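You operate a simulated robot arm through the tools that you are given. There is no shell and no other tool. Be economical: measure what you need, move in short steps, check, and stop when the job is done.

The job below is to be done with a simulated two-armed robot. You get a single attempt, and the scene is never put back.

Task
Pick up the blue filter with one hand, pass it to the other hand and put it on the top of the cream cabinet. Put two of the purple-band medium vials from the top of the cream cabinet on top of the white pack of mats there. Put the blue-band small vial from the worktop of the store rack in the grey reject tub. Take the white star wheel with a black grip and leave it on top of the white sheet with a blue tab. Take the green-band medium vial from the fourth shelf from the bottom of the corner unit and put it on the middle shelf of the corner unit. Count the red-band medium vials on the second shelf from the bottom of the corner unit, then put as many of the small vials from the second shelf from the bottom of the corner unit on the top of the preparing bench. Do these in any order. Set down upright: purple-band medium vial.

Only the result counts: the job must be done as asked and must still hold three seconds after the hand-in. Knocking over, shifting, dropping, spilling or breaking anything else fails it. Flat cloth is picked up by pressing the open fingertips on it (5 to 10 N) and closing them slowly along it; thin cloth reads only 2 to 8 mm in the jaws.

Robot
Two 7-joint arms with two-finger grippers on one trunk, on a base that drives. Base frame: it is fixed to the floor where the robot stands at the start and does not move with it; the origin is under the middle of the robot, x ahead of it, y to its left, z up. Lengths are in mm, angles in degrees, forces in N, time in s.
The left shoulder is at the start at [50, 191, 1092], the right one opposite. With the tool pointing down near the work surface each hand reaches from about 100 to 640 mm from the robot's upright axis, wherever it stands, measured 20 degrees to its own side. Places, roughly: blue filter [500, 0, 1000]; blue-band small vial (3x3x6 cm) [1900, -7900, 900]; green-band medium vial (3x3x7 cm) [-400, -7900, 1300]; grey reject tub [2000, -8000, 1000]; middle shelf of the corner unit [-700, -8000, 900]; pack of mats [3500, 750, 1000]; purple-band medium vial (3x3x7 cm) [2500, 600, 1000]; red-band medium vial (3x3x7 cm) [-800, -7900, 500]; small vial (3x3x6 cm) [-700, -8100, 500]; top of the cream cabinet [3000, 700, 900]; top of the preparing bench [-1100, -3800, 900]; white sheet with a blue tab (18x11x4 cm) [1700, -7800, 500]; white star wheel with a black grip [2000, -8000, 500]. Payload 2.69 kg a hand.
Tool frame (each hand has its own): the origin (TCP) lies between the finger pads and is the grasp point; the fingertips stand 20 mm ahead of it; z points along the fingers, y is the line along which they close. The gripper opens to 100 mm. The gripper's body begins 63 mm behind the TCP.
Orientation is that of the tool frame in the base frame, as a unit quaternion [w, x, y, z]. With the fingers straight down and closing along the base's y, the tool's x points along the base's -x, its y along +y and its z along -z.

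Tools
- The arms move only by the tool step_arm. It takes "left_moves", "right_moves" or both (then of equal length, played together; a hand with none holds still); each is text: rows parted by semicolons, each of 6 numbers parted by spaces: the shift along the tool's x, y, z in mm, then the turn, a rotation vector about the tool's x, y, z in rad. In form: x y z ax ay az; .... A call has 1 to 10 rows; each row shifts and turns the commanded pose from where the row before left it, along the tool's axes as they then stand. "left_hand" and "right_hand" are, for a hand that has rows, the gripper command, from -1 (fully open) to 1 (shut), values between in proportion, set as the call begins (left out, the last holds). A row lasts 0.2 s, in which the tool goes at most 50 mm and 8.6 degrees; a call with a longer step from one row to the next is refused whole, and so is a gripper value outside its range. Where a pose cannot be reached the arm comes as near as it can. A force on the tool above 40 N (or 10 N above the force at the start of the call, whichever is more), or a blocked arm, ends the call early, and 0.2 s more pass. Each finger travels about 153 mm/s and halts on what it meets, pressing with about 42 N; the grip force reading is that of the motor and also rises with nothing between the fingers. The clock runs only during rows and for 0.2 s after the last one: add rows that do not move to give the fingers time. The reply holds the time, the measured pose of the TCP, the force on the tool along the base axes, the opening and the grip force, in the units named above and with some noise, with the torque about the TCP (base axes, N m) and any sound that the robot's microphone picked up, and new pictures: "show" is both (left out), scene, wrist or none (wrist: the cameras of the hands that moved).
- Cameras (640 x 400 px; columns grow to the right, rows downward): "scene" is now at [127.3, 0.7, 1292.6]; the picture's right is [0.07, -1.00, 0.00], its down [-0.46, -0.03, -0.89] and it looks along [0.88, 0.06, -0.46] (base axes); focal length 254 px, centre (320, 200). "left" rides on the left gripper at [70, 19, -99] in its tool frame; the picture's right is [-0.26, 0.97, 0.00], its down [-0.75, -0.20, -0.63] and it looks along [-0.61, -0.16, 0.78] (tool axes); focal length 230 px, centre (320, 200). "right" rides on the right gripper at [70, -19, -99] in its tool frame; the picture's right is [0.26, 0.97, 0.00], its down [-0.75, 0.20, -0.63] and it looks along [-0.61, 0.16, 0.78] (tool axes); focal length 230 px, centre (320, 200). There is no depth. A picture from a camera that has moved, and an enlarged one, comes with that camera's place and axes in the base frame and with its lens. The place of the scene camera against the robot may be out by one fixed shift of up to 25 mm in any direction.
- raise_lower(by): slides the trunk up (or, below 0, down) by that many mm; the arms and the scene camera ride with it, the base frame stays. It gives what a move gives, with no picture.
- steer(legs): drives the robot by 1 to 6 legs, each [ahead, left, turn to the left] in mm, mm and degrees, along the robot's own axes; the way and the turn of a leg run together, so that a leg with both is an arc; at most 1500 mm and 180 degrees a leg. The arms and the cameras ride along, it lands a little off, and it stops where it bumps. It gives what a move gives, and a new picture of the scene camera.
- pan_tilt(pan, tilt): turns the head with the scene camera to pan (to the left, within 80 degrees either way) and tilt (down, from -29 to 69), counted from straight ahead of the robot. It gives what a move gives, and a new picture of the scene camera.
- enlarge(camera, box): a new picture of the part [left, top, right, bottom] of that camera's present view, enlarged. No time passes.
- close_job(): hands the job in; it is judged then, once.

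Go step by step. Nothing tells you exact positions but the pictures and the camera data: compare them with the known pose of the tool, close in by small moves and look again before you grip or let go. The budget is 493 turns and 360 pictures, counting those below and the enlarged ones. Unless the task says otherwise, let go and move clear before handing in.

The tools are called after "Emit:" as name(argument=value, ...) on one line, values as JSON. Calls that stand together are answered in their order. step_arm: Moves the arms, as the interface text tells. Its arguments: {"type":"object","properties":{"left_moves":{"type":"string"},"left_hand":{"type":"number"},"right_moves":{"type":"string"},"right_hand":{"type":"number"},"show":{"type":"string","enum":["both","scene","wrist","none"]}},"required":[]} The other tools are called the same way: raise_lower (by) slides the trunk up or down; steer (legs) drives the base; pan_tilt (pan, tilt) turns the head that bears the scene camera; enlarge (camera, box) takes an enlarged picture of a part of a camera's view; close_job () hands the job in.

At the start:

```text
t: 0.0
left_position: [437.9, 266.9, 1125.8]
left_tcp_rot: [0.0, -0.001, 1.0, 0.001]
left_ft_force: [0.8, -0.3, -0.4]
left_wrist_torque: [-0.01, -0.03, 0.01]
left_opening: 99.9
left_grasp_force: 0.0
right_position: [351.6, -132.0, 1126.9]
right_tcp_rot: [0.0, 0.0, 1.0, 0.0]
right_ft_force: [-0.5, -0.6, -0.7]
right_wrist_torque: [0.03, -0.01, 0.0]
right_opening: 100.0
right_grasp_force: 0.1
trunk travel left (down, up): [-150.0, 173.0]
robot x, y, heading: [1.3, 2.2, -0.1]
head pan, tilt: [4.1, 27.5]
```

scene: 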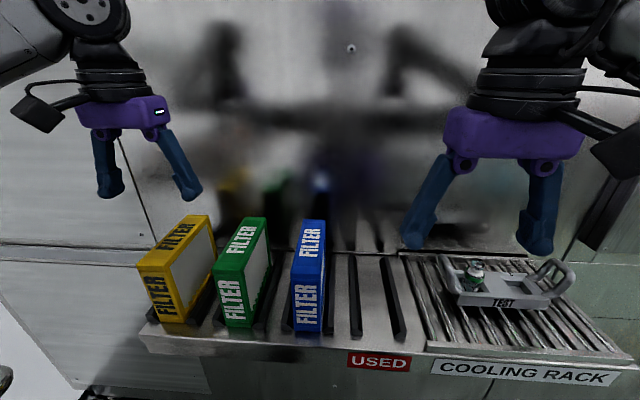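
right: 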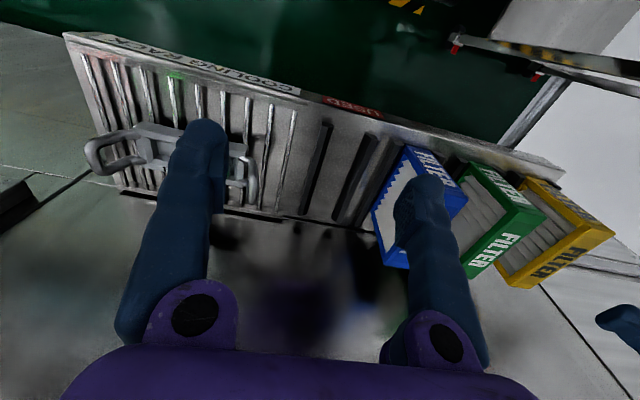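
left: 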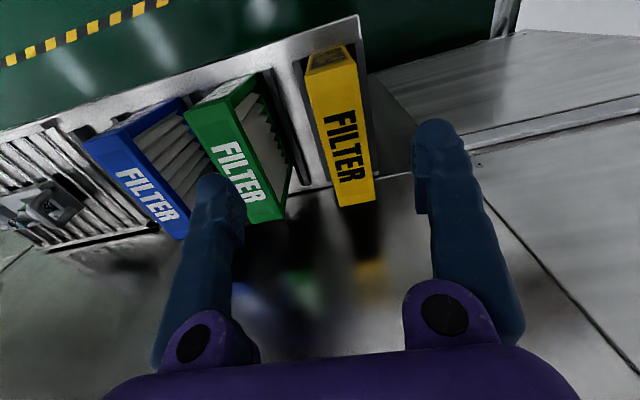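

I see the three filters standing in slots ahead, with blue the rightmost of them. I'll enlarge the views to measure it.

Emit:
enlarge(camera="scene", box=[200, 180, 440, 350])

Emit:
enlarge(camera="right", box=[300, 80, 620, 300])

Emit:
enlarge(camera="left", box=[50, 50, 370, 260])

```text
2.35 times, centred on (320, 265) of scene
camera zoom: at [127.3, 0.7, 1292.6], right [0.07, -1.0, 0.0], down [-0.46, -0.03, -0.89], along [0.88, 0.06, -0.46], focal length 598 px, centre (320, 47)
```

zoom: 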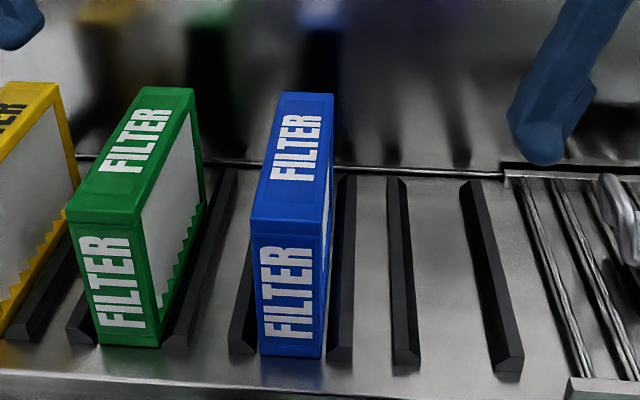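

```text
1.82 times, centred on (460, 190) of right
camera zoom: at [281.9, -151.4, 1225.3], right [-0.26, 0.97, 0.0], down [0.75, 0.2, 0.63], along [0.61, 0.16, -0.78], focal length 418 px, centre (66, 218)
```

zoom: 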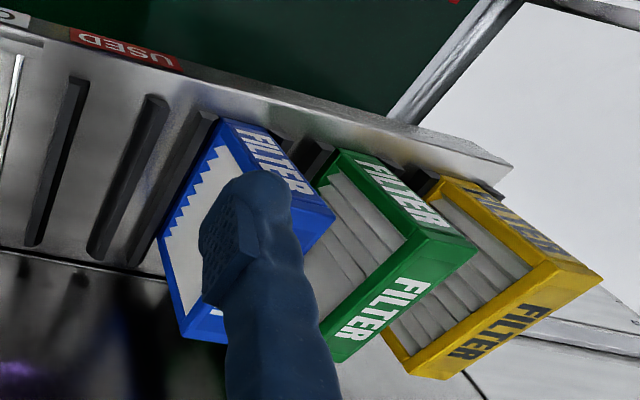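

```text
1.90 times, centred on (210, 155) of left
camera zoom: at [367.6, 285.5, 1225.0], right [0.26, 0.97, 0.0], down [0.75, -0.2, 0.63], along [0.61, -0.16, -0.78], focal length 438 px, centre (530, 286)
```

zoom: 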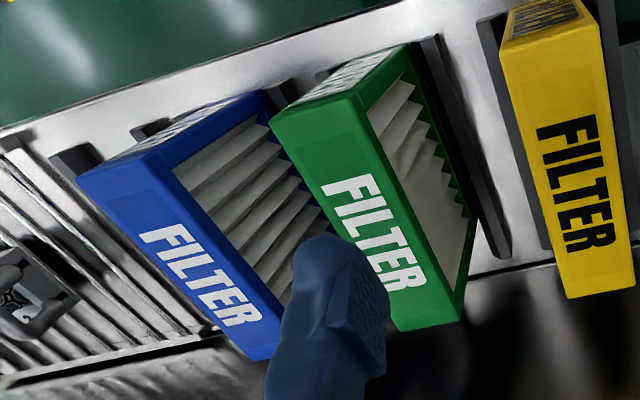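

The blue filter stands around x 405–555, y 20–70, with its top near z 1000. I plan to grip its near top corner with the right hand tilted 45°, then take it from above at the far end with the left hand.

Emit:
step_arm(right_moves="0 29.5 0 0 -0.131 0; 0 29.5 0 0 -0.131 0; 0 29.5 0 0 -0.131 0; 0 29.5 0 0 -0.131 0; 0 29.5 0 0 -0.131 0; 0 29.5 0 0 -0.131 0; 0 0 0 0 0 0", right_hand=-0.6)

```text
t: 1.6
left_position: [438.5, 266.7, 1125.0]
left_tcp_rot: [0.001, -0.001, 1.0, 0.0]
left_ft_force: [-0.7, -0.4, 0.6]
left_wrist_torque: [0.0, -0.02, -0.04]
left_opening: 99.9
left_grasp_force: 0.0
right_position: [352.6, 44.1, 1126.8]
right_tcp_rot: [0.384, 0.001, 0.923, 0.001]
right_ft_force: [0.6, 0.4, 0.4]
right_wrist_torque: [0.01, -0.02, 0.02]
right_opening: 80.3
right_grasp_force: 0.1
trunk travel left (down, up): [-150.0, 173.0]
robot x, y, heading: [-2.2, -1.8, -0.1]
head pan, tilt: [4.1, 27.5]
camera scene: at [127.5, 0.3, 1292.6], right [0.07, -1.0, 0.0], down [-0.46, -0.03, -0.89], along [0.88, 0.06, -0.46], focal length 254 px, centre (320, 200)
camera right: at [232.1, 24.9, 1146.9], right [-0.18, 0.97, -0.18], down [0.08, 0.2, 0.98], along [0.98, 0.16, -0.12], focal length 230 px, centre (320, 200)
```

scene: 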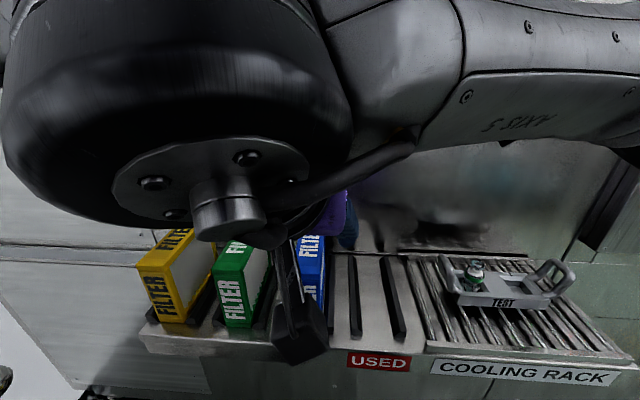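
right: 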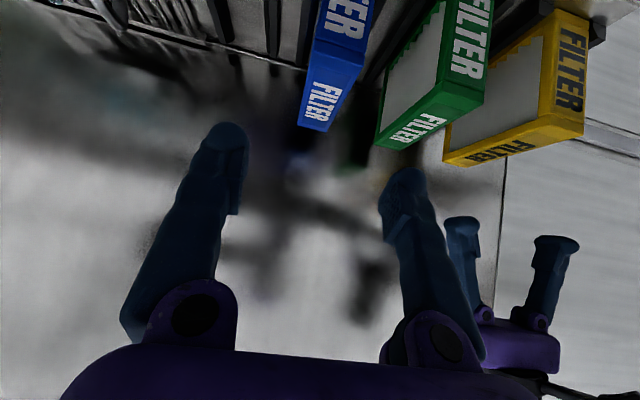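

The blue filter is now clear in the right wrist view. I'll enlarge it to measure.

Emit:
enlarge(camera="right", box=[260, 0, 420, 140])

```text
2.86 times, centred on (340, 70) of right
camera zoom: at [232.1, 24.9, 1146.9], right [-0.18, 0.97, -0.18], down [0.08, 0.2, 0.98], along [0.98, 0.16, -0.12], focal length 657 px, centre (263, 571)
```

zoom: 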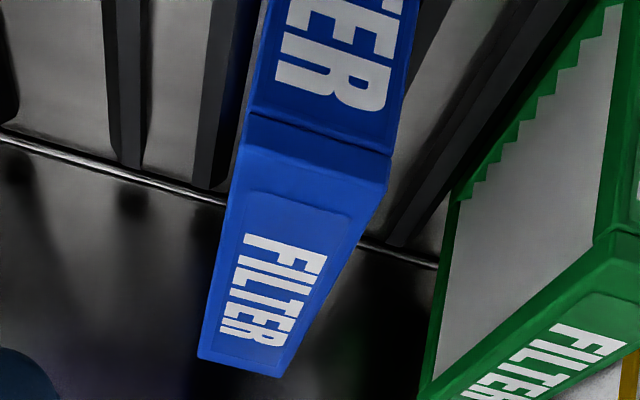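

The filter spans y 25–70 and x 407–568, with its top at z ≈1001. I'll bring the right hand onto the near top corner.

Emit:
step_arm(right_moves="25 3 0 0 0 0; 25 0 0 0 0 0; 0 0 40 0 0 0; 0 0 40 0 0 0; 0 0 30 0 0 0; 0 0 24 0 0 0; 0 0 23 0 0 0; 0 0 0 0 0 0", show="wrist")

```text
t: 3.4
left_position: [438.1, 267.7, 1125.6]
left_tcp_rot: [0.001, -0.001, 1.0, 0.0]
left_ft_force: [-0.8, 0.3, 0.6]
left_wrist_torque: [-0.01, 0.04, 0.0]
left_opening: 99.7
left_grasp_force: 0.1
right_position: [429.8, 47.3, 980.8]
right_tcp_rot: [0.383, 0.001, 0.924, 0.0]
right_ft_force: [0.1, 0.2, -0.1]
right_wrist_torque: [-0.03, 0.01, -0.01]
right_opening: 80.1
right_grasp_force: 0.1
trunk travel left (down, up): [-150.0, 173.0]
robot x, y, heading: [0.9, -1.2, -0.3]
head pan, tilt: [4.1, 27.5]
camera right: at [309.6, 27.6, 1000.6], right [-0.18, 0.97, -0.18], down [0.08, 0.2, 0.98], along [0.98, 0.16, -0.12], focal length 230 px, centre (320, 200)
```

right: 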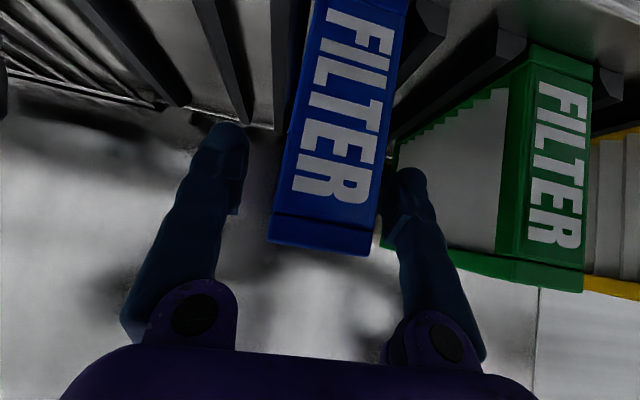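

The filter sits between the fingers, so I'll close on it.

Emit:
step_arm(right_moves="0 0 0 0 0 0; 0 0 0 0 0 0; 0 0 0 0 0 0", right_hand=1, show="wrist")

```text
t: 4.2
left_position: [438.7, 267.5, 1125.6]
left_tcp_rot: [0.0, 0.001, 1.0, 0.001]
left_ft_force: [1.0, -0.2, 0.6]
left_wrist_torque: [0.01, 0.01, -0.02]
left_opening: 99.9
left_grasp_force: 0.0
right_position: [429.1, 46.7, 981.1]
right_tcp_rot: [0.383, 0.0, 0.924, 0.001]
right_ft_force: [0.5, -0.1, -0.7]
right_wrist_torque: [-0.05, 0.02, 0.01]
right_opening: 43.9
right_grasp_force: 41.6
trunk travel left (down, up): [-150.0, 173.0]
robot x, y, heading: [-0.6, -0.6, -0.1]
head pan, tilt: [4.1, 27.5]
camera right: at [309.5, 27.6, 1000.7], right [-0.18, 0.97, -0.18], down [0.08, 0.2, 0.98], along [0.98, 0.16, -0.12], focal length 230 px, centre (320, 200)
```

right: 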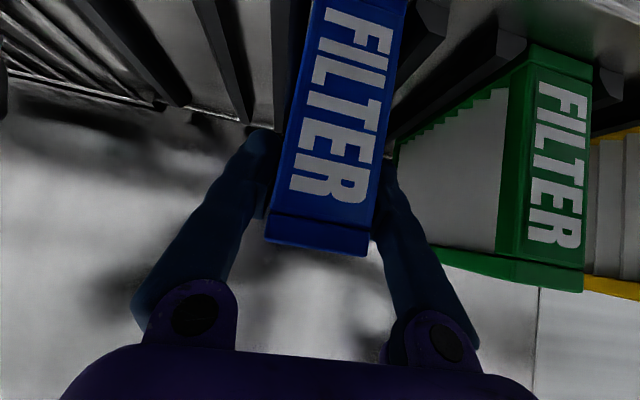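

It's gripped with a 44 mm opening. Now I'll lift straight up.

Emit:
step_arm(right_moves="-5 0 -5 0 0 0; -14 0 -14 0 0 0; -14 0 -14 0 0 0; -14 0 -14 0 0 0; -14 0 -14 0 0 0; -10 0 -10 0 0 0; 0 0 0 0 0 0")

```text
t: 5.8
left_position: [438.9, 267.8, 1125.9]
left_tcp_rot: [0.0, -0.001, 1.0, 0.0]
left_ft_force: [0.0, -0.2, 0.7]
left_wrist_torque: [0.0, 0.03, 0.02]
left_opening: 99.9
left_grasp_force: 0.1
right_position: [427.2, 46.9, 1080.8]
right_tcp_rot: [0.383, 0.0, 0.924, 0.001]
right_ft_force: [-0.2, -0.3, -2.1]
right_wrist_torque: [-0.01, 0.11, -0.01]
right_opening: 44.0
right_grasp_force: 42.0
trunk travel left (down, up): [-150.0, 173.0]
robot x, y, heading: [-0.4, -2.0, 0.1]
head pan, tilt: [4.1, 27.5]
camera scene: at [127.5, 0.7, 1292.6], right [0.07, -1.0, 0.0], down [-0.46, -0.03, -0.89], along [0.88, 0.06, -0.46], focal length 254 px, centre (320, 200)
camera right: at [308.0, 27.8, 1101.3], right [-0.18, 0.97, -0.18], down [0.08, 0.2, 0.98], along [0.98, 0.16, -0.12], focal length 230 px, centre (320, 200)
```

scene: 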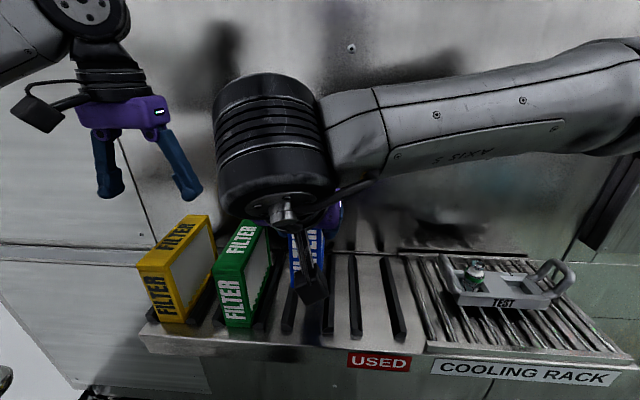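
right: 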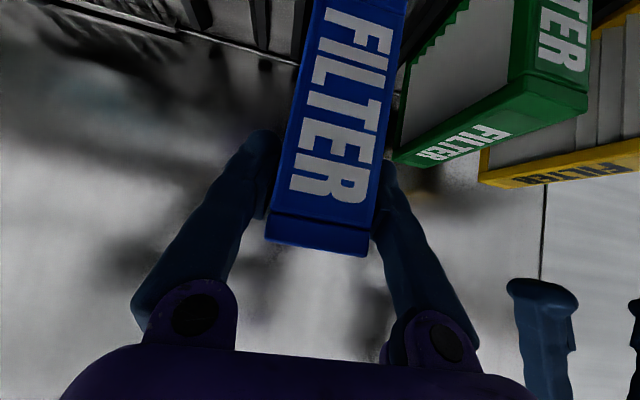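

The filter is lifted and weighs about 150 g. I'll back away from the rack before the handover.

Emit:
steer(legs=[[-350, 0, 0]])

```text
t: 8.1
left_position: [89.8, 266.1, 1125.5]
left_tcp_rot: [-0.001, 0.0, 1.0, 0.0]
left_ft_force: [-0.6, -0.4, 0.1]
left_wrist_torque: [0.0, 0.0, 0.02]
left_opening: 99.8
left_grasp_force: 0.1
right_position: [77.9, 46.1, 1081.3]
right_tcp_rot: [0.384, 0.002, 0.923, 0.001]
right_ft_force: [0.4, 0.2, -2.2]
right_wrist_torque: [-0.06, 0.11, 0.03]
right_opening: 43.8
right_grasp_force: 42.1
trunk travel left (down, up): [-150.0, 173.0]
robot x, y, heading: [-350.1, -1.2, -0.2]
head pan, tilt: [4.1, 27.5]
camera scene: at [-222.2, 0.8, 1292.7], right [0.07, -1.0, 0.0], down [-0.46, -0.03, -0.89], along [0.88, 0.06, -0.46], focal length 254 px, centre (320, 200)
```

scene: 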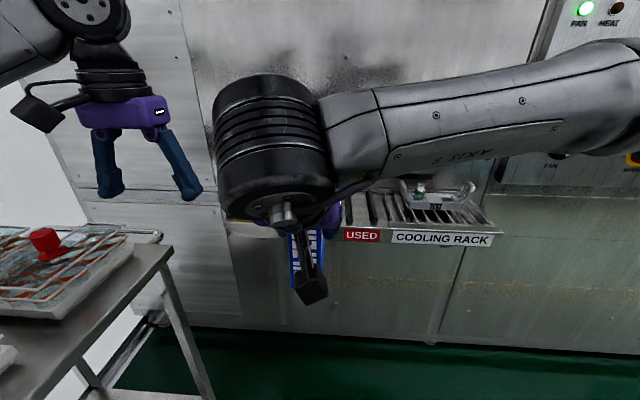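

Next, the left hand goes above the far end of the filter.

Emit:
step_arm(left_moves="-32 0 -18 0 0 0; -32 0 -18 0 0 0; -32 0 -18 0 0 0; 0 -44 0 0 0 0; 0 -44 0 0 0 0; 0 -44 0 0 0 0; 0 -44 0 0 0 0; 0 -44 0 0 0 0; 0 0 0 0 0 0", left_hand=-0.6)

```text
t: 10.1
left_position: [183.7, 46.1, 1177.5]
left_tcp_rot: [0.0, 0.0, 1.0, -0.001]
left_ft_force: [-0.1, -0.6, 0.2]
left_wrist_torque: [0.02, 0.03, -0.01]
left_opening: 80.2
left_grasp_force: 0.0
right_position: [79.3, 48.0, 1079.5]
right_tcp_rot: [0.383, 0.0, 0.924, 0.001]
right_ft_force: [0.5, 0.2, -1.2]
right_wrist_torque: [-0.01, 0.11, 0.0]
right_opening: 43.7
right_grasp_force: 41.6
trunk travel left (down, up): [-150.0, 173.0]
robot x, y, heading: [-347.7, -1.2, -0.0]
head pan, tilt: [4.1, 27.5]
camera scene: at [-221.6, 1.5, 1292.6], right [0.07, -1.0, 0.0], down [-0.46, -0.03, -0.89], along [0.88, 0.06, -0.46], focal length 254 px, centre (320, 200)
camera left: at [114.0, 64.1, 1277.2], right [0.26, 0.97, 0.0], down [0.75, -0.2, 0.63], along [0.61, -0.16, -0.78], focal length 230 px, centre (320, 200)
```

scene: 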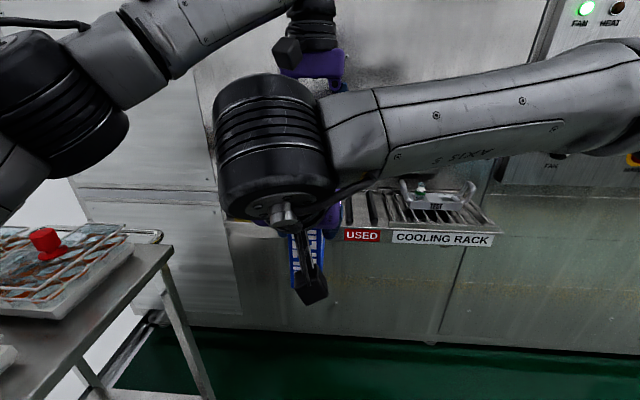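
left: 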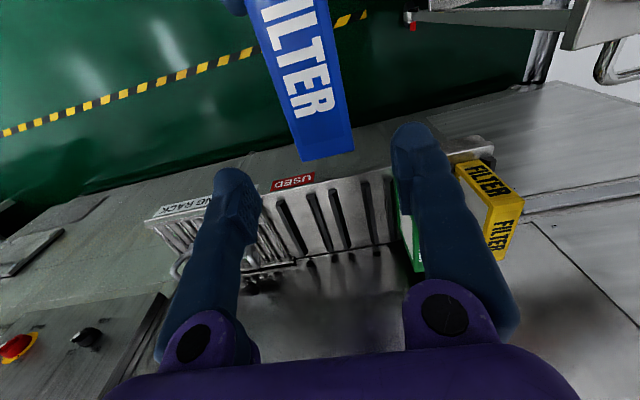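

The filter is centred between the left fingers (far edge x≈208, y≈47). I'll descend and grip.

Emit:
step_arm(left_moves="2 0 30 0 0 0; 2 0 30 0 0 0; 0 0 20 0 0 0; 0 0 20 0 0 0; 0 0 0 0 0 0", show="wrist")

Emit:
step_arm(left_moves="0 0 0 0 0 0; 0 0 0 0 0 0; 0 0 0 0 0 0", left_hand=1, show="wrist")

```text
t: 11.3
left_position: [180.8, 46.8, 1078.0]
left_tcp_rot: [0.0, 0.001, 1.0, 0.0]
left_ft_force: [0.4, 0.5, -0.1]
left_wrist_torque: [0.04, 0.03, -0.01]
left_opening: 80.1
left_grasp_force: 0.0
right_position: [78.4, 47.4, 1078.7]
right_tcp_rot: [0.383, 0.002, 0.924, 0.0]
right_ft_force: [0.0, -0.3, -2.5]
right_wrist_torque: [0.0, 0.1, -0.02]
right_opening: 43.6
right_grasp_force: 41.6
trunk travel left (down, up): [-150.0, 173.0]
robot x, y, heading: [-350.3, 1.9, -0.1]
head pan, tilt: [4.1, 27.5]
camera left: at [109.8, 65.5, 1178.7], right [0.26, 0.97, 0.0], down [0.75, -0.2, 0.63], along [0.61, -0.16, -0.78], focal length 230 px, centre (320, 200)
```

left: 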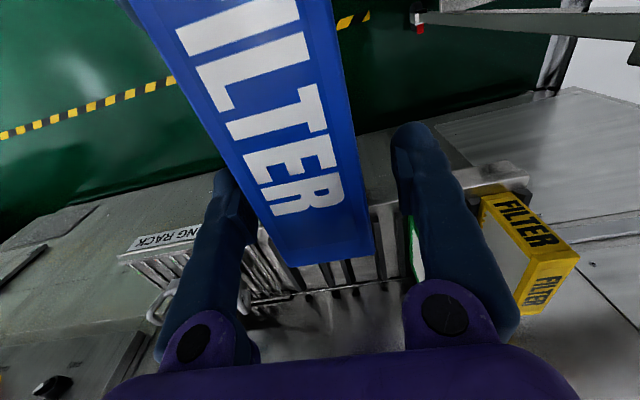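

```text
t: 12.1
left_position: [180.8, 45.2, 1078.5]
left_tcp_rot: [-0.001, 0.0, 1.0, 0.0]
left_ft_force: [0.3, -2.3, -0.5]
left_wrist_torque: [-0.03, -0.05, 0.11]
left_opening: 43.8
left_grasp_force: 41.8
right_position: [79.9, 46.0, 1079.9]
right_tcp_rot: [0.384, 0.002, 0.923, 0.0]
right_ft_force: [-0.5, 2.6, -0.8]
right_wrist_torque: [0.01, 0.05, 0.07]
right_opening: 43.6
right_grasp_force: 42.2
trunk travel left (down, up): [-150.0, 173.0]
robot x, y, heading: [-351.1, 0.9, -0.3]
head pan, tilt: [4.1, 27.5]
camera left: at [109.9, 65.3, 1178.8], right [0.26, 0.97, 0.0], down [0.75, -0.2, 0.63], along [0.61, -0.16, -0.78], focal length 230 px, centre (320, 200)
```

left: 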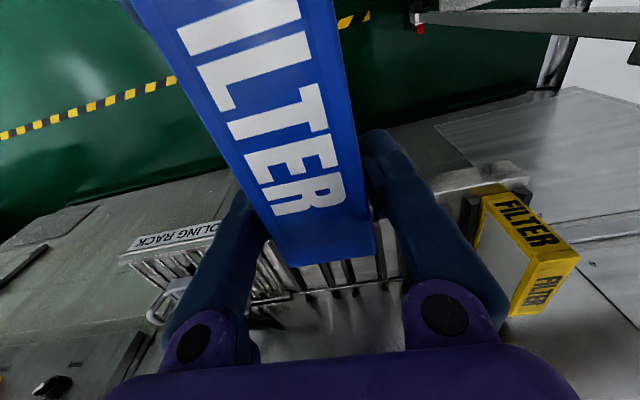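

Both hands hold the filter. I'll open the right hand and pull it back along its axis.

Emit:
step_arm(right_moves="0 0 0 0 0 0; 0 0 0 0 0 0; 0 0 -25 0 0 0; 0 0 -35 0 0 0; 0 0 -40 0 0 0; 0 -30 0 0 0 0; 0 -40 0 0 0 0; 0 -40 0 0 0 0; 0 -40 0 0 0 0; 0 -40 0 0 0 0", right_hand=-0.7)

```text
t: 14.3
left_position: [179.7, 45.3, 1079.7]
left_tcp_rot: [-0.001, 0.001, 1.0, -0.001]
left_ft_force: [-0.7, 0.6, 0.5]
left_wrist_torque: [0.0, -0.14, -0.05]
left_opening: 43.6
left_grasp_force: 42.0
right_position: [7.3, -145.5, 1150.7]
right_tcp_rot: [0.382, 0.002, 0.924, 0.001]
right_ft_force: [-0.4, -0.3, -0.1]
right_wrist_torque: [0.02, 0.03, 0.0]
right_opening: 84.8
right_grasp_force: 0.0
trunk travel left (down, up): [-150.0, 173.0]
robot x, y, heading: [-348.3, 0.1, -0.1]
head pan, tilt: [4.1, 27.5]
camera scene: at [-221.7, -0.2, 1292.6], right [0.07, -1.0, 0.0], down [-0.46, -0.03, -0.89], along [0.88, 0.06, -0.46], focal length 254 px, centre (320, 200)
camera right: at [-111.7, -164.5, 1171.7], right [-0.18, 0.97, -0.18], down [0.09, 0.2, 0.98], along [0.98, 0.16, -0.12], focal length 230 px, centre (320, 200)
```

scene: 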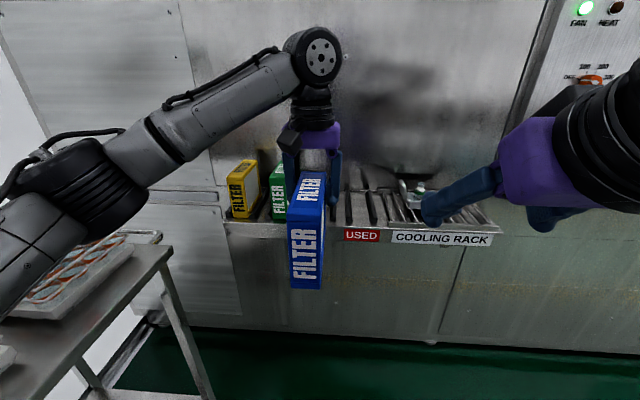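
right: 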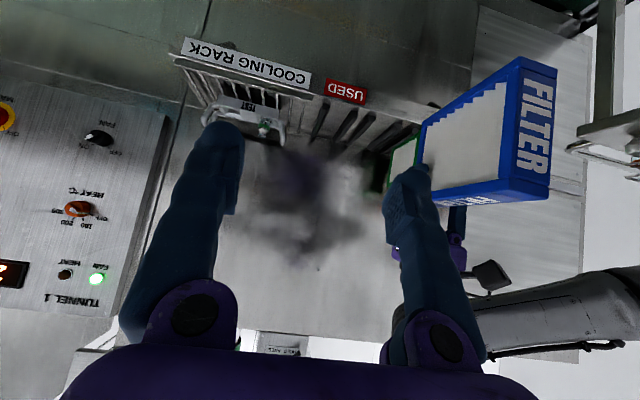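

Handover done: the left hand holds the filter. Now I'll look around for a route to the cream cabinet.

Emit:
pan_tilt(pan=75, tilt=15)

Emit:
pan_tilt(pan=-75, tilt=15)

Emit:
pan_tilt(pan=0, tilt=0)

```text
t: 15.7
left_position: [179.1, 46.9, 1080.0]
left_tcp_rot: [0.0, 0.0, 1.0, 0.0]
left_ft_force: [-0.5, 0.0, -0.9]
left_wrist_torque: [0.0, -0.14, -0.03]
left_opening: 43.8
left_grasp_force: 41.8
right_position: [8.4, -143.3, 1150.5]
right_tcp_rot: [0.383, 0.003, 0.924, 0.0]
right_ft_force: [0.4, 0.5, -0.4]
right_wrist_torque: [0.02, 0.01, -0.03]
right_opening: 84.9
right_grasp_force: 0.0
trunk travel left (down, up): [-150.0, 173.0]
robot x, y, heading: [-347.3, -1.9, 0.1]
head pan, tilt: [75.0, 15.0]
camera scene: at [-288.3, 84.7, 1312.9], right [0.97, -0.26, 0.0], down [-0.07, -0.25, -0.97], along [0.25, 0.93, -0.26], focal length 254 px, centre (320, 200)
```

scene: 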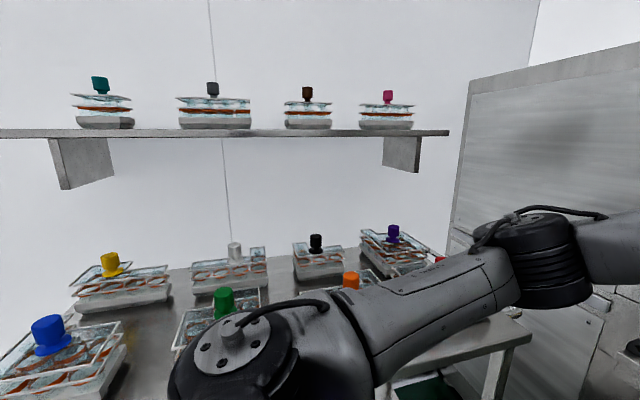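

```text
t: 18.1
left_position: [180.9, 46.7, 1079.1]
left_tcp_rot: [0.0, 0.0, 1.0, 0.0]
left_ft_force: [-0.1, -1.3, 0.0]
left_wrist_torque: [0.01, -0.14, 0.02]
left_opening: 44.0
left_grasp_force: 42.3
right_position: [7.6, -143.8, 1151.4]
right_tcp_rot: [0.382, 0.003, 0.924, 0.001]
right_ft_force: [-0.2, 0.1, -1.1]
right_wrist_torque: [0.01, -0.01, -0.01]
right_opening: 84.8
right_grasp_force: 0.1
trunk travel left (down, up): [-150.0, 173.0]
robot x, y, heading: [-349.4, -1.6, -0.1]
head pan, tilt: [-75.0, 15.0]
camera scene: at [-288.7, -95.8, 1312.9], right [-0.97, -0.26, 0.0], down [-0.07, 0.25, -0.97], along [0.25, -0.93, -0.26], focal length 254 px, centre (320, 200)
```

scene: 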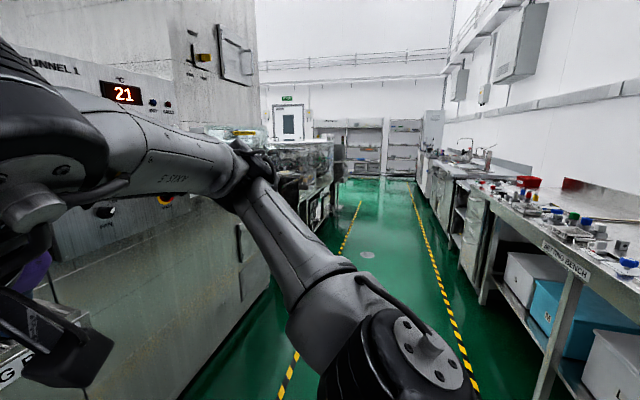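

```text
t: 19.5
left_position: [179.9, 46.6, 1079.2]
left_tcp_rot: [0.0, 0.001, 1.0, 0.0]
left_ft_force: [1.0, 0.5, -0.1]
left_wrist_torque: [-0.03, -0.12, 0.04]
left_opening: 43.8
left_grasp_force: 41.4
right_position: [8.8, -144.2, 1151.8]
right_tcp_rot: [0.383, 0.002, 0.924, 0.0]
right_ft_force: [-0.7, -0.1, -0.2]
right_wrist_torque: [-0.01, -0.01, -0.02]
right_opening: 85.1
right_grasp_force: 0.1
trunk travel left (down, up): [-150.0, 173.0]
robot x, y, heading: [-349.2, -1.4, -0.2]
head pan, tilt: [0.0, 0.0]
camera scene: at [-222.8, -5.8, 1337.0], right [0.0, -1.0, 0.0], down [0.0, 0.0, -1.0], along [1.0, 0.0, 0.0], focal length 254 px, centre (320, 200)
```

scene: 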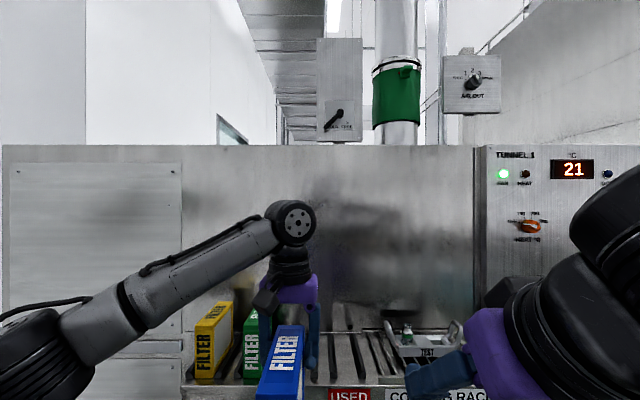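

The cabinet lies behind the tunnel, so I must go along the aisle (-y) and around. I'll strafe right, turn right, and look.

Emit:
steer(legs=[[0, -900, 0], [0, 0, -90]])

```text
t: 31.6
left_position: [-310.3, -1428.3, 1079.5]
left_tcp_rot: [0.0, 0.71, 0.704, 0.0]
left_ft_force: [0.3, 0.1, 0.0]
left_wrist_torque: [-0.09, -0.01, 0.0]
left_opening: 43.8
left_grasp_force: 41.9
right_position: [-500.3, -1255.1, 1150.5]
right_tcp_rot: [0.271, 0.656, 0.65, -0.271]
right_ft_force: [-0.5, 0.8, 0.2]
right_wrist_torque: [0.05, 0.03, 0.01]
right_opening: 85.1
right_grasp_force: 0.1
trunk travel left (down, up): [-150.0, 173.0]
robot x, y, heading: [-357.0, -895.6, -90.4]
head pan, tilt: [0.0, 0.0]
camera scene: at [-359.5, -1033.5, 1337.0], right [-1.0, 0.01, 0.0], down [0.0, 0.0, -1.0], along [-0.01, -1.0, 0.0], focal length 254 px, centre (320, 200)
```

scene: 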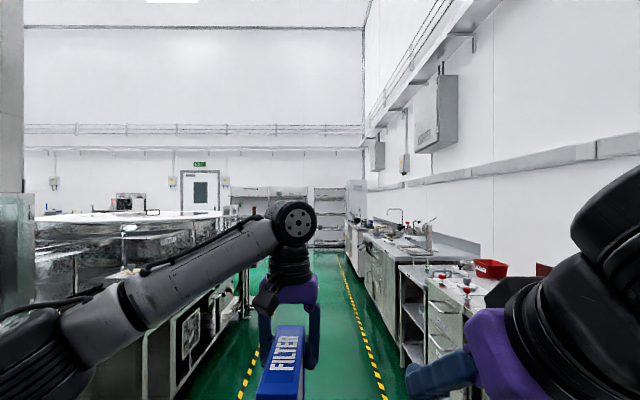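

I can see a line of equipment on the left. I'll check for gaps.

Emit:
pan_tilt(pan=50, tilt=15)

```text
t: 32.8
left_position: [-312.0, -1427.8, 1079.4]
left_tcp_rot: [0.001, 0.71, 0.704, 0.0]
left_ft_force: [0.1, 0.9, -0.1]
left_wrist_torque: [-0.1, 0.02, -0.01]
left_opening: 43.9
left_grasp_force: 42.2
right_position: [-500.6, -1254.3, 1151.4]
right_tcp_rot: [0.271, 0.656, 0.65, -0.271]
right_ft_force: [-0.1, 0.5, 0.3]
right_wrist_torque: [-0.04, -0.01, 0.0]
right_opening: 84.8
right_grasp_force: 0.1
trunk travel left (down, up): [-150.0, 173.0]
robot x, y, heading: [-353.2, -896.5, -90.4]
head pan, tilt: [50.0, 15.0]
camera scene: at [-287.6, -1004.3, 1312.9], right [-0.65, -0.76, 0.0], down [-0.2, 0.17, -0.97], along [0.73, -0.63, -0.26], focal length 254 px, centre (320, 200)
```

scene: 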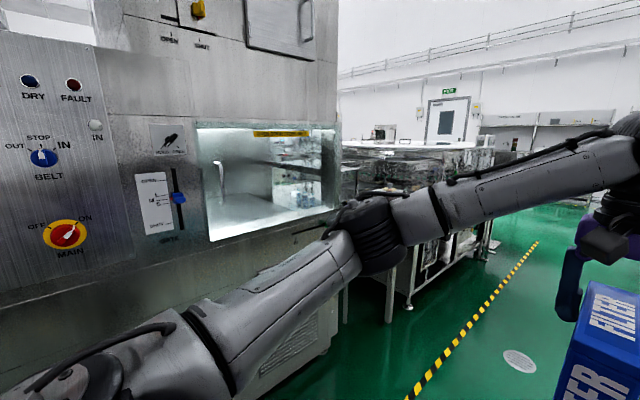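

The line of equipment seems to end near y ≈ -4400. I'll drive down the aisle.

Emit:
steer(legs=[[1500, 30, 0], [1500, 0, 0]])

Emit:
pan_tilt(pan=60, tilt=15)

```text
refused: leg 1 is longer than a leg can be; nothing moved
```

```text
t: 33.5
left_position: [-312.2, -1427.7, 1079.7]
left_tcp_rot: [0.0, 0.71, 0.704, -0.001]
left_ft_force: [0.5, -0.8, 0.2]
left_wrist_torque: [-0.12, 0.01, 0.0]
left_opening: 43.9
left_grasp_force: 42.2
right_position: [-503.0, -1253.8, 1151.9]
right_tcp_rot: [0.27, 0.656, 0.65, -0.271]
right_ft_force: [0.7, -0.3, -0.3]
right_wrist_torque: [0.05, -0.01, -0.01]
right_opening: 85.2
right_grasp_force: 0.0
trunk travel left (down, up): [-150.0, 173.0]
robot x, y, heading: [-357.7, -898.4, -90.7]
head pan, tilt: [60.0, 15.0]
camera scene: at [-278.1, -991.1, 1312.9], right [-0.51, -0.86, 0.0], down [-0.22, 0.13, -0.97], along [0.83, -0.49, -0.26], focal length 254 px, centre (320, 200)
```

scene: 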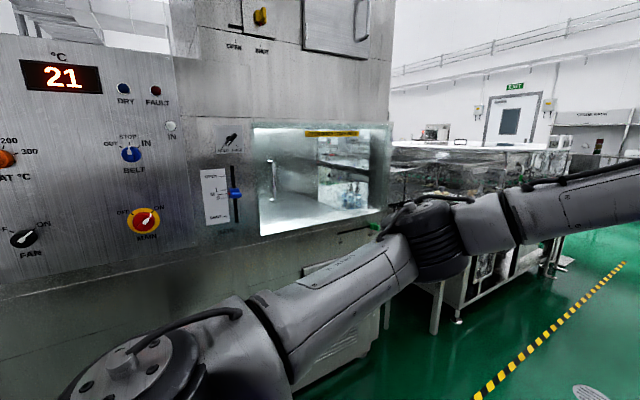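

Emit:
steer(legs=[[1450, 30, 0], [1450, 20, 0.5]])

```text
t: 47.5
left_position: [-399.1, -4335.6, 1079.1]
left_tcp_rot: [0.0, 0.728, 0.685, 0.0]
left_ft_force: [0.1, 0.4, 0.6]
left_wrist_torque: [-0.12, 0.03, 0.01]
left_opening: 43.8
left_grasp_force: 41.8
right_position: [-579.5, -4153.1, 1151.5]
right_tcp_rot: [0.263, 0.674, 0.632, -0.278]
right_ft_force: [-0.1, -0.1, 0.6]
right_wrist_torque: [0.04, 0.0, 0.0]
right_opening: 85.0
right_grasp_force: 0.0
trunk travel left (down, up): [-150.0, 173.0]
robot x, y, heading: [-413.9, -3805.3, -93.6]
head pan, tilt: [60.0, 15.0]
camera scene: at [-342.6, -3902.3, 1312.9], right [-0.55, -0.83, 0.0], down [-0.22, 0.14, -0.97], along [0.8, -0.53, -0.26], focal length 254 px, centre (320, 200)
```

scene: 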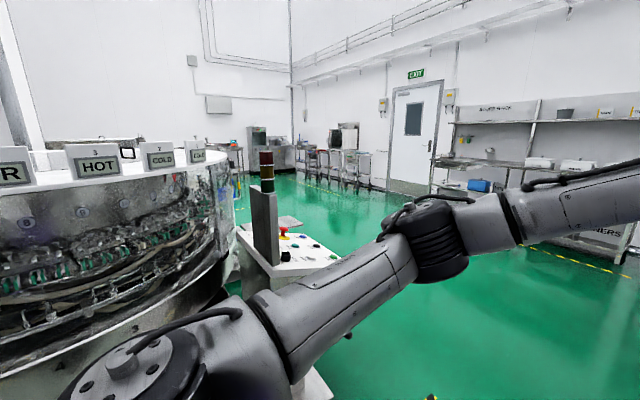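

A control console stands at about (400,-4600). I'll continue past it into the open area, then turn left.

Emit:
steer(legs=[[0, 0, 3.6], [1450, 0, 0], [0, 0, 90]])

Emit:
pan_tilt(pan=20, tilt=8)

```text
t: 59.0
left_position: [117.9, -5216.7, 1079.8]
left_tcp_rot: [0.0, -0.001, 1.0, 0.0]
left_ft_force: [-0.2, 0.6, 0.0]
left_wrist_torque: [0.03, -0.13, -0.05]
left_opening: 44.0
left_grasp_force: 42.7
right_position: [-54.4, -5408.7, 1151.6]
right_tcp_rot: [0.383, 0.001, 0.924, 0.001]
right_ft_force: [0.5, 0.2, 0.4]
right_wrist_torque: [-0.01, -0.02, -0.01]
right_opening: 84.9
right_grasp_force: 0.1
trunk travel left (down, up): [-150.0, 173.0]
robot x, y, heading: [-410.8, -5265.7, -0.1]
head pan, tilt: [60.0, 15.0]
camera scene: at [-329.7, -5189.1, 1312.9], right [0.87, -0.5, 0.0], down [-0.13, -0.22, -0.97], along [0.48, 0.84, -0.26], focal length 254 px, centre (320, 200)
```

scene: 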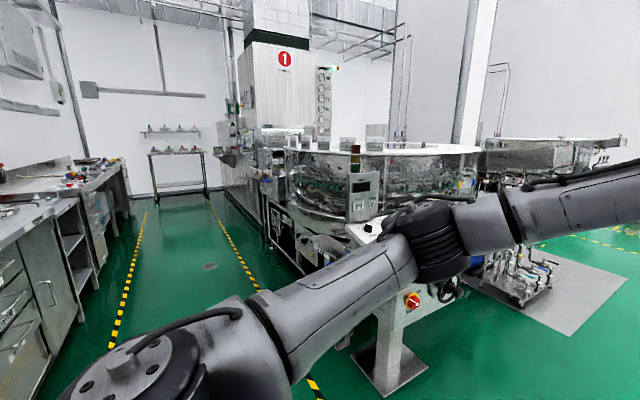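

```text
t: 60.1
left_position: [116.4, -5215.5, 1079.1]
left_tcp_rot: [0.0, -0.001, 1.0, 0.0]
left_ft_force: [0.7, -0.2, -0.5]
left_wrist_torque: [0.0, -0.1, 0.0]
left_opening: 43.9
left_grasp_force: 42.2
right_position: [-54.2, -5408.0, 1152.4]
right_tcp_rot: [0.383, 0.001, 0.924, 0.001]
right_ft_force: [-0.8, 1.0, -0.4]
right_wrist_torque: [0.03, -0.02, -0.02]
right_opening: 84.9
right_grasp_force: 0.1
trunk travel left (down, up): [-150.0, 173.0]
robot x, y, heading: [-410.5, -5263.2, 0.0]
head pan, tilt: [20.0, 8.0]
camera scene: at [-289.4, -5238.4, 1324.2], right [0.34, -0.94, 0.0], down [-0.13, -0.05, -0.99], along [0.93, 0.34, -0.14], focal length 254 px, centre (320, 200)
```

scene: 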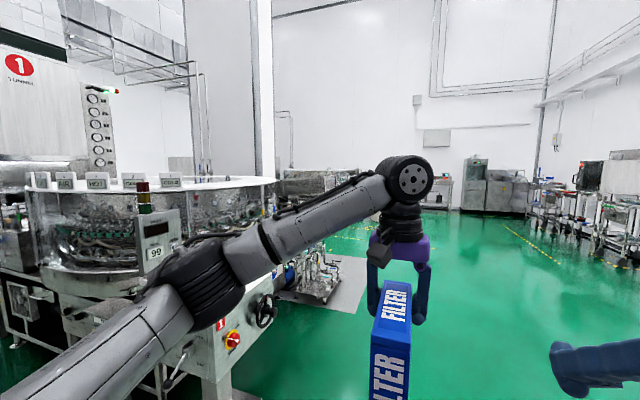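

The open floor continues in +x. I'll drive on and look toward +y.

Emit:
steer(legs=[[1450, 0, 0], [1450, 0, 0]])

Emit:
pan_tilt(pan=75, tilt=8)

```text
t: 74.2
left_position: [3039.8, -5166.7, 1079.5]
left_tcp_rot: [-0.001, -0.013, 1.0, 0.0]
left_ft_force: [0.9, 0.5, 0.0]
left_wrist_torque: [-0.05, -0.1, 0.01]
left_opening: 43.7
left_grasp_force: 41.9
right_position: [2872.8, -5361.6, 1151.4]
right_tcp_rot: [0.382, -0.01, 0.924, 0.005]
right_ft_force: [-0.1, -0.2, 0.0]
right_wrist_torque: [-0.02, 0.05, 0.0]
right_opening: 85.0
right_grasp_force: 0.0
trunk travel left (down, up): [-150.0, 173.0]
robot x, y, heading: [2510.8, -5224.1, 1.2]
head pan, tilt: [20.0, 8.0]
camera scene: at [2633.8, -5197.5, 1324.2], right [0.36, -0.93, 0.0], down [-0.13, -0.05, -0.99], along [0.92, 0.36, -0.14], focal length 254 px, centre (320, 200)
```

scene: 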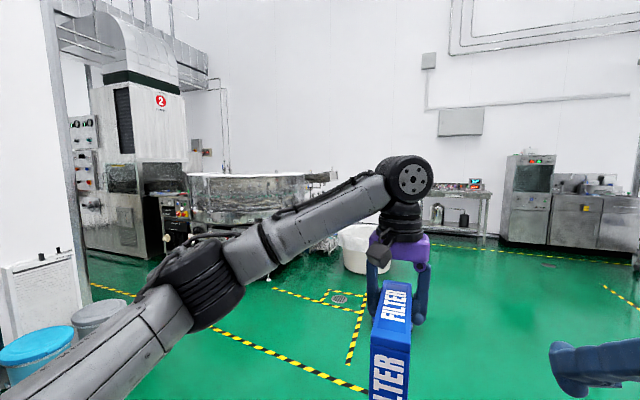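

```text
t: 75.5
left_position: [3039.4, -5167.0, 1078.9]
left_tcp_rot: [0.0, -0.012, 1.0, 0.0]
left_ft_force: [0.2, -0.1, -0.8]
left_wrist_torque: [-0.03, -0.13, 0.0]
left_opening: 43.9
left_grasp_force: 41.9
right_position: [2872.5, -5361.4, 1151.4]
right_tcp_rot: [0.382, -0.01, 0.924, 0.005]
right_ft_force: [-0.6, 0.2, 0.7]
right_wrist_torque: [-0.02, 0.01, 0.0]
right_opening: 84.9
right_grasp_force: 0.2
trunk travel left (down, up): [-150.0, 173.0]
robot x, y, heading: [2512.0, -5223.6, 1.2]
head pan, tilt: [75.0, 8.0]
camera scene: at [2569.3, -5141.2, 1324.3], right [0.97, -0.24, 0.0], down [-0.03, -0.14, -0.99], along [0.23, 0.96, -0.14], focal length 254 px, centre (320, 200)
```

scene: 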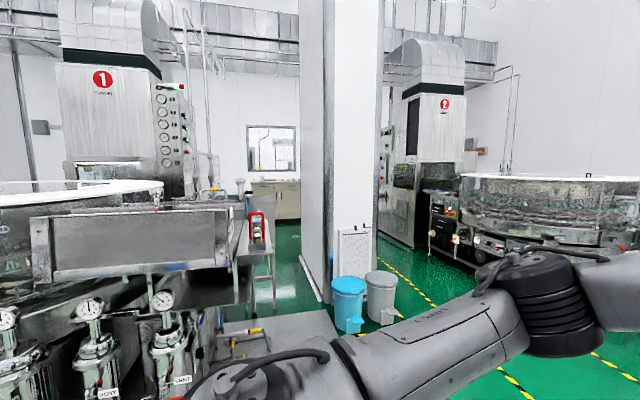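

I can see the cream cabinet at the far (+y) end, behind a pillar. There is a wide aisle right of the pillar at x≈4300, so I'll go there and turn toward +y.

Emit:
steer(legs=[[1450, 0, -1.2], [400, 0, 0], [0, 0, 90]])

Emit:
pan_tilt(pan=0, tilt=8)

```text
t: 83.9
left_position: [4687.9, -5155.9, 1077.4]
left_tcp_rot: [-0.002, -0.002, 1.0, 0.0]
left_ft_force: [0.0, 0.4, 0.1]
left_wrist_torque: [0.03, -0.04, -0.01]
left_opening: 43.7
left_grasp_force: 42.2
right_position: [4519.9, -5347.1, 1150.0]
right_tcp_rot: [0.382, 0.0, 0.924, 0.002]
right_ft_force: [0.9, -0.3, -0.4]
right_wrist_torque: [0.01, 0.03, -0.03]
right_opening: 85.1
right_grasp_force: 0.0
trunk travel left (down, up): [-150.0, 173.0]
robot x, y, heading: [4156.3, -5204.3, 0.2]
head pan, tilt: [75.0, 8.0]
stopped in leg 2: the robot was blocked; the commanded pose is now the measured one
camera scene: at [4220.3, -5120.9, 1323.9], right [0.97, -0.26, 0.0], down [-0.04, -0.13, -0.99], along [0.25, 0.96, -0.14], focal length 254 px, centre (320, 200)
```

scene: 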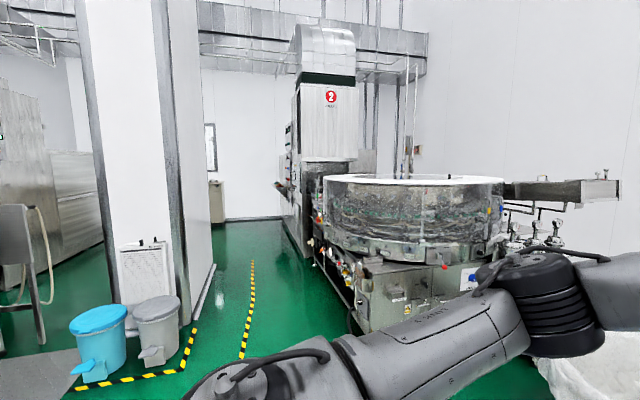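

```text
t: 85.4
left_position: [4686.2, -5157.2, 1079.8]
left_tcp_rot: [0.0, -0.001, 1.0, 0.0]
left_ft_force: [0.4, 0.4, -0.6]
left_wrist_torque: [-0.03, -0.1, 0.01]
left_opening: 43.9
left_grasp_force: 42.4
right_position: [4515.0, -5348.0, 1152.0]
right_tcp_rot: [0.383, -0.001, 0.924, 0.002]
right_ft_force: [1.2, 0.8, 1.3]
right_wrist_torque: [0.0, 0.04, -0.02]
right_opening: 85.0
right_grasp_force: 0.1
trunk travel left (down, up): [-150.0, 173.0]
robot x, y, heading: [4157.6, -5205.8, 0.4]
head pan, tilt: [0.0, 8.0]
camera scene: at [4285.7, -5210.1, 1324.2], right [0.0, -1.0, 0.0], down [-0.14, 0.0, -0.99], along [0.99, 0.0, -0.14], focal length 254 px, centre (320, 200)
```

scene: 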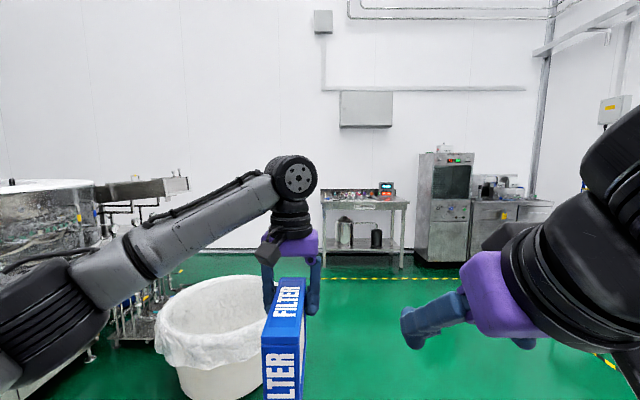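

The base was blocked by something low that I can't see. I'll look down.

Emit:
pan_tilt(pan=0, tilt=65)

Emit:
pan_tilt(pan=-50, tilt=45)

Emit:
pan_tilt(pan=50, tilt=50)

```text
t: 86.6
left_position: [4686.1, -5156.3, 1080.4]
left_tcp_rot: [0.0, 0.0, 1.0, 0.0]
left_ft_force: [0.2, -0.6, 0.7]
left_wrist_torque: [-0.02, -0.13, 0.02]
left_opening: 43.9
left_grasp_force: 42.4
right_position: [4514.3, -5347.4, 1152.7]
right_tcp_rot: [0.384, 0.0, 0.923, 0.001]
right_ft_force: [-0.6, 0.5, -1.2]
right_wrist_torque: [-0.01, -0.01, -0.01]
right_opening: 84.8
right_grasp_force: 0.1
trunk travel left (down, up): [-150.0, 173.0]
robot x, y, heading: [4155.2, -5205.9, -0.2]
head pan, tilt: [0.0, 65.0]
camera scene: at [4253.8, -5210.2, 1241.1], right [0.0, -1.0, 0.0], down [-0.91, 0.0, -0.42], along [0.42, 0.0, -0.91], focal length 254 px, centre (320, 200)
```

scene: 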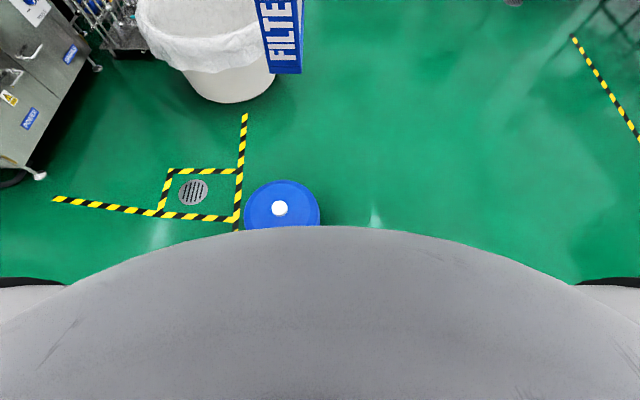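

```text
t: 87.8
left_position: [4685.0, -5156.8, 1079.4]
left_tcp_rot: [0.001, -0.001, 1.0, 0.0]
left_ft_force: [-0.7, 0.3, -0.4]
left_wrist_torque: [0.03, -0.11, 0.0]
left_opening: 44.0
left_grasp_force: 42.2
right_position: [4514.0, -5347.0, 1152.4]
right_tcp_rot: [0.383, -0.002, 0.924, 0.002]
right_ft_force: [1.0, -0.4, 0.5]
right_wrist_torque: [0.02, 0.0, 0.01]
right_opening: 85.2
right_grasp_force: 0.0
trunk travel left (down, up): [-150.0, 173.0]
robot x, y, heading: [4158.0, -5208.0, 0.2]
head pan, tilt: [-50.0, 45.0]
camera scene: at [4245.6, -5272.5, 1266.0], right [-0.76, -0.64, 0.0], down [-0.46, 0.54, -0.71], along [0.46, -0.54, -0.71], focal length 254 px, centre (320, 200)
```

scene: 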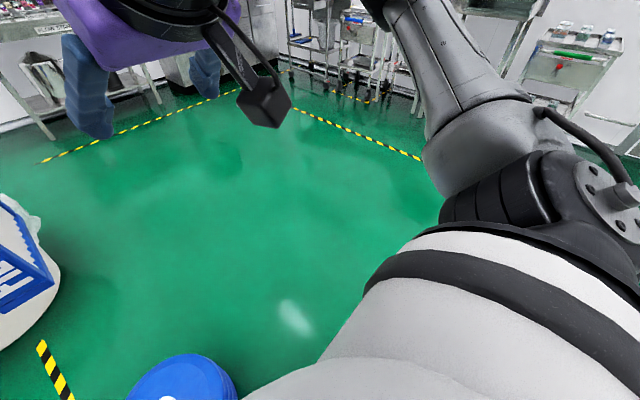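

```text
t: 89.6
left_position: [4685.2, -5155.8, 1079.1]
left_tcp_rot: [0.0, 0.0, 1.0, 0.0]
left_ft_force: [-0.3, 0.3, -0.3]
left_wrist_torque: [0.02, -0.13, 0.0]
left_opening: 43.9
left_grasp_force: 42.4
right_position: [4515.0, -5347.4, 1151.9]
right_tcp_rot: [0.384, -0.001, 0.923, 0.002]
right_ft_force: [0.9, -0.1, -0.1]
right_wrist_torque: [0.0, -0.03, 0.0]
right_opening: 85.0
right_grasp_force: 0.1
trunk travel left (down, up): [-150.0, 173.0]
robot x, y, heading: [4155.4, -5205.0, -0.1]
head pan, tilt: [50.0, 50.0]
camera scene: at [4242.5, -5151.3, 1259.1], right [0.77, -0.64, 0.0], down [-0.49, -0.59, -0.64], along [0.41, 0.49, -0.77], focal length 254 px, centre (320, 200)
```

scene: 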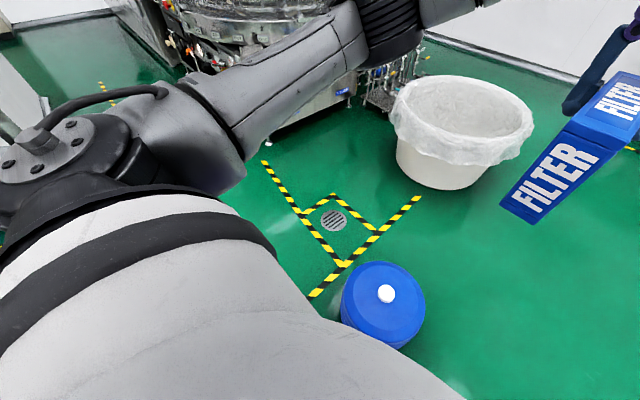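

I touched a blue drum standing on the floor, which is still upright. I'll back off, turn toward +y, then shift into the aisle at x≈4270.

Emit:
steer(legs=[[-300, 0, 0], [0, 0, 90], [900, 0, 0], [0, -400, 0]])

Emit:
pan_tilt(pan=0, tilt=20)

```text
t: 103.3
left_position: [4221.3, -3794.0, 1080.6]
left_tcp_rot: [0.0, -0.706, 0.708, 0.0]
left_ft_force: [0.5, 0.3, 0.3]
left_wrist_torque: [0.1, 0.04, -0.03]
left_opening: 43.9
left_grasp_force: 42.0
right_position: [4410.8, -3965.1, 1151.0]
right_tcp_rot: [0.272, -0.651, 0.655, 0.271]
right_ft_force: [0.1, 0.0, 1.1]
right_wrist_torque: [0.01, -0.04, 0.0]
right_opening: 85.0
right_grasp_force: 0.1
trunk travel left (down, up): [-150.0, 173.0]
robot x, y, heading: [4265.5, -4324.4, 89.7]
head pan, tilt: [50.0, 50.0]
camera scene: at [4203.8, -4238.7, 1259.2], right [0.65, 0.76, 0.0], down [0.58, -0.49, -0.64], along [-0.49, 0.41, -0.77], focal length 254 px, centre (320, 200)
```

scene: 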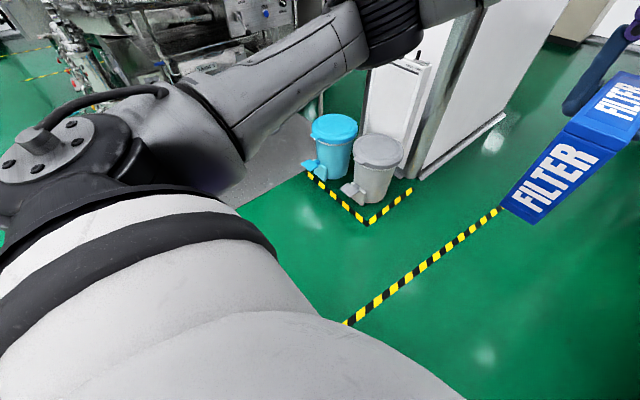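

```text
t: 104.5
left_position: [4221.5, -3793.3, 1080.1]
left_tcp_rot: [0.0, -0.706, 0.708, 0.0]
left_ft_force: [-0.3, -0.2, -0.3]
left_wrist_torque: [0.1, 0.0, -0.03]
left_opening: 43.7
left_grasp_force: 42.3
right_position: [4411.6, -3966.0, 1151.9]
right_tcp_rot: [0.272, -0.651, 0.655, 0.271]
right_ft_force: [-0.5, 0.0, -0.3]
right_wrist_torque: [0.02, -0.01, -0.02]
right_opening: 85.0
right_grasp_force: 0.1
trunk travel left (down, up): [-150.0, 173.0]
robot x, y, heading: [4266.9, -4325.1, 89.8]
head pan, tilt: [0.0, 20.0]
camera scene: at [4262.7, -4195.3, 1304.7], right [1.0, 0.0, 0.0], down [0.0, -0.34, -0.94], along [0.0, 0.94, -0.34], focal length 254 px, centre (320, 200)
```

scene: 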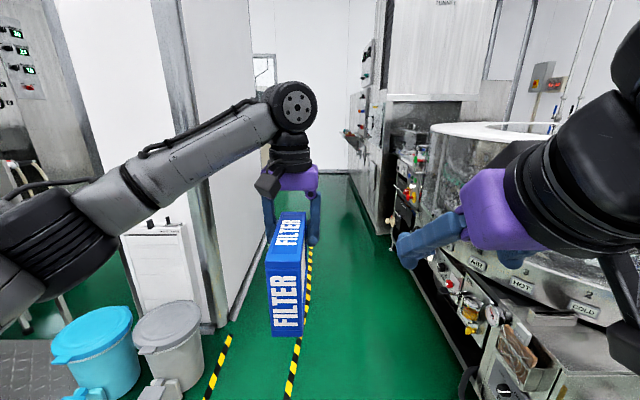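

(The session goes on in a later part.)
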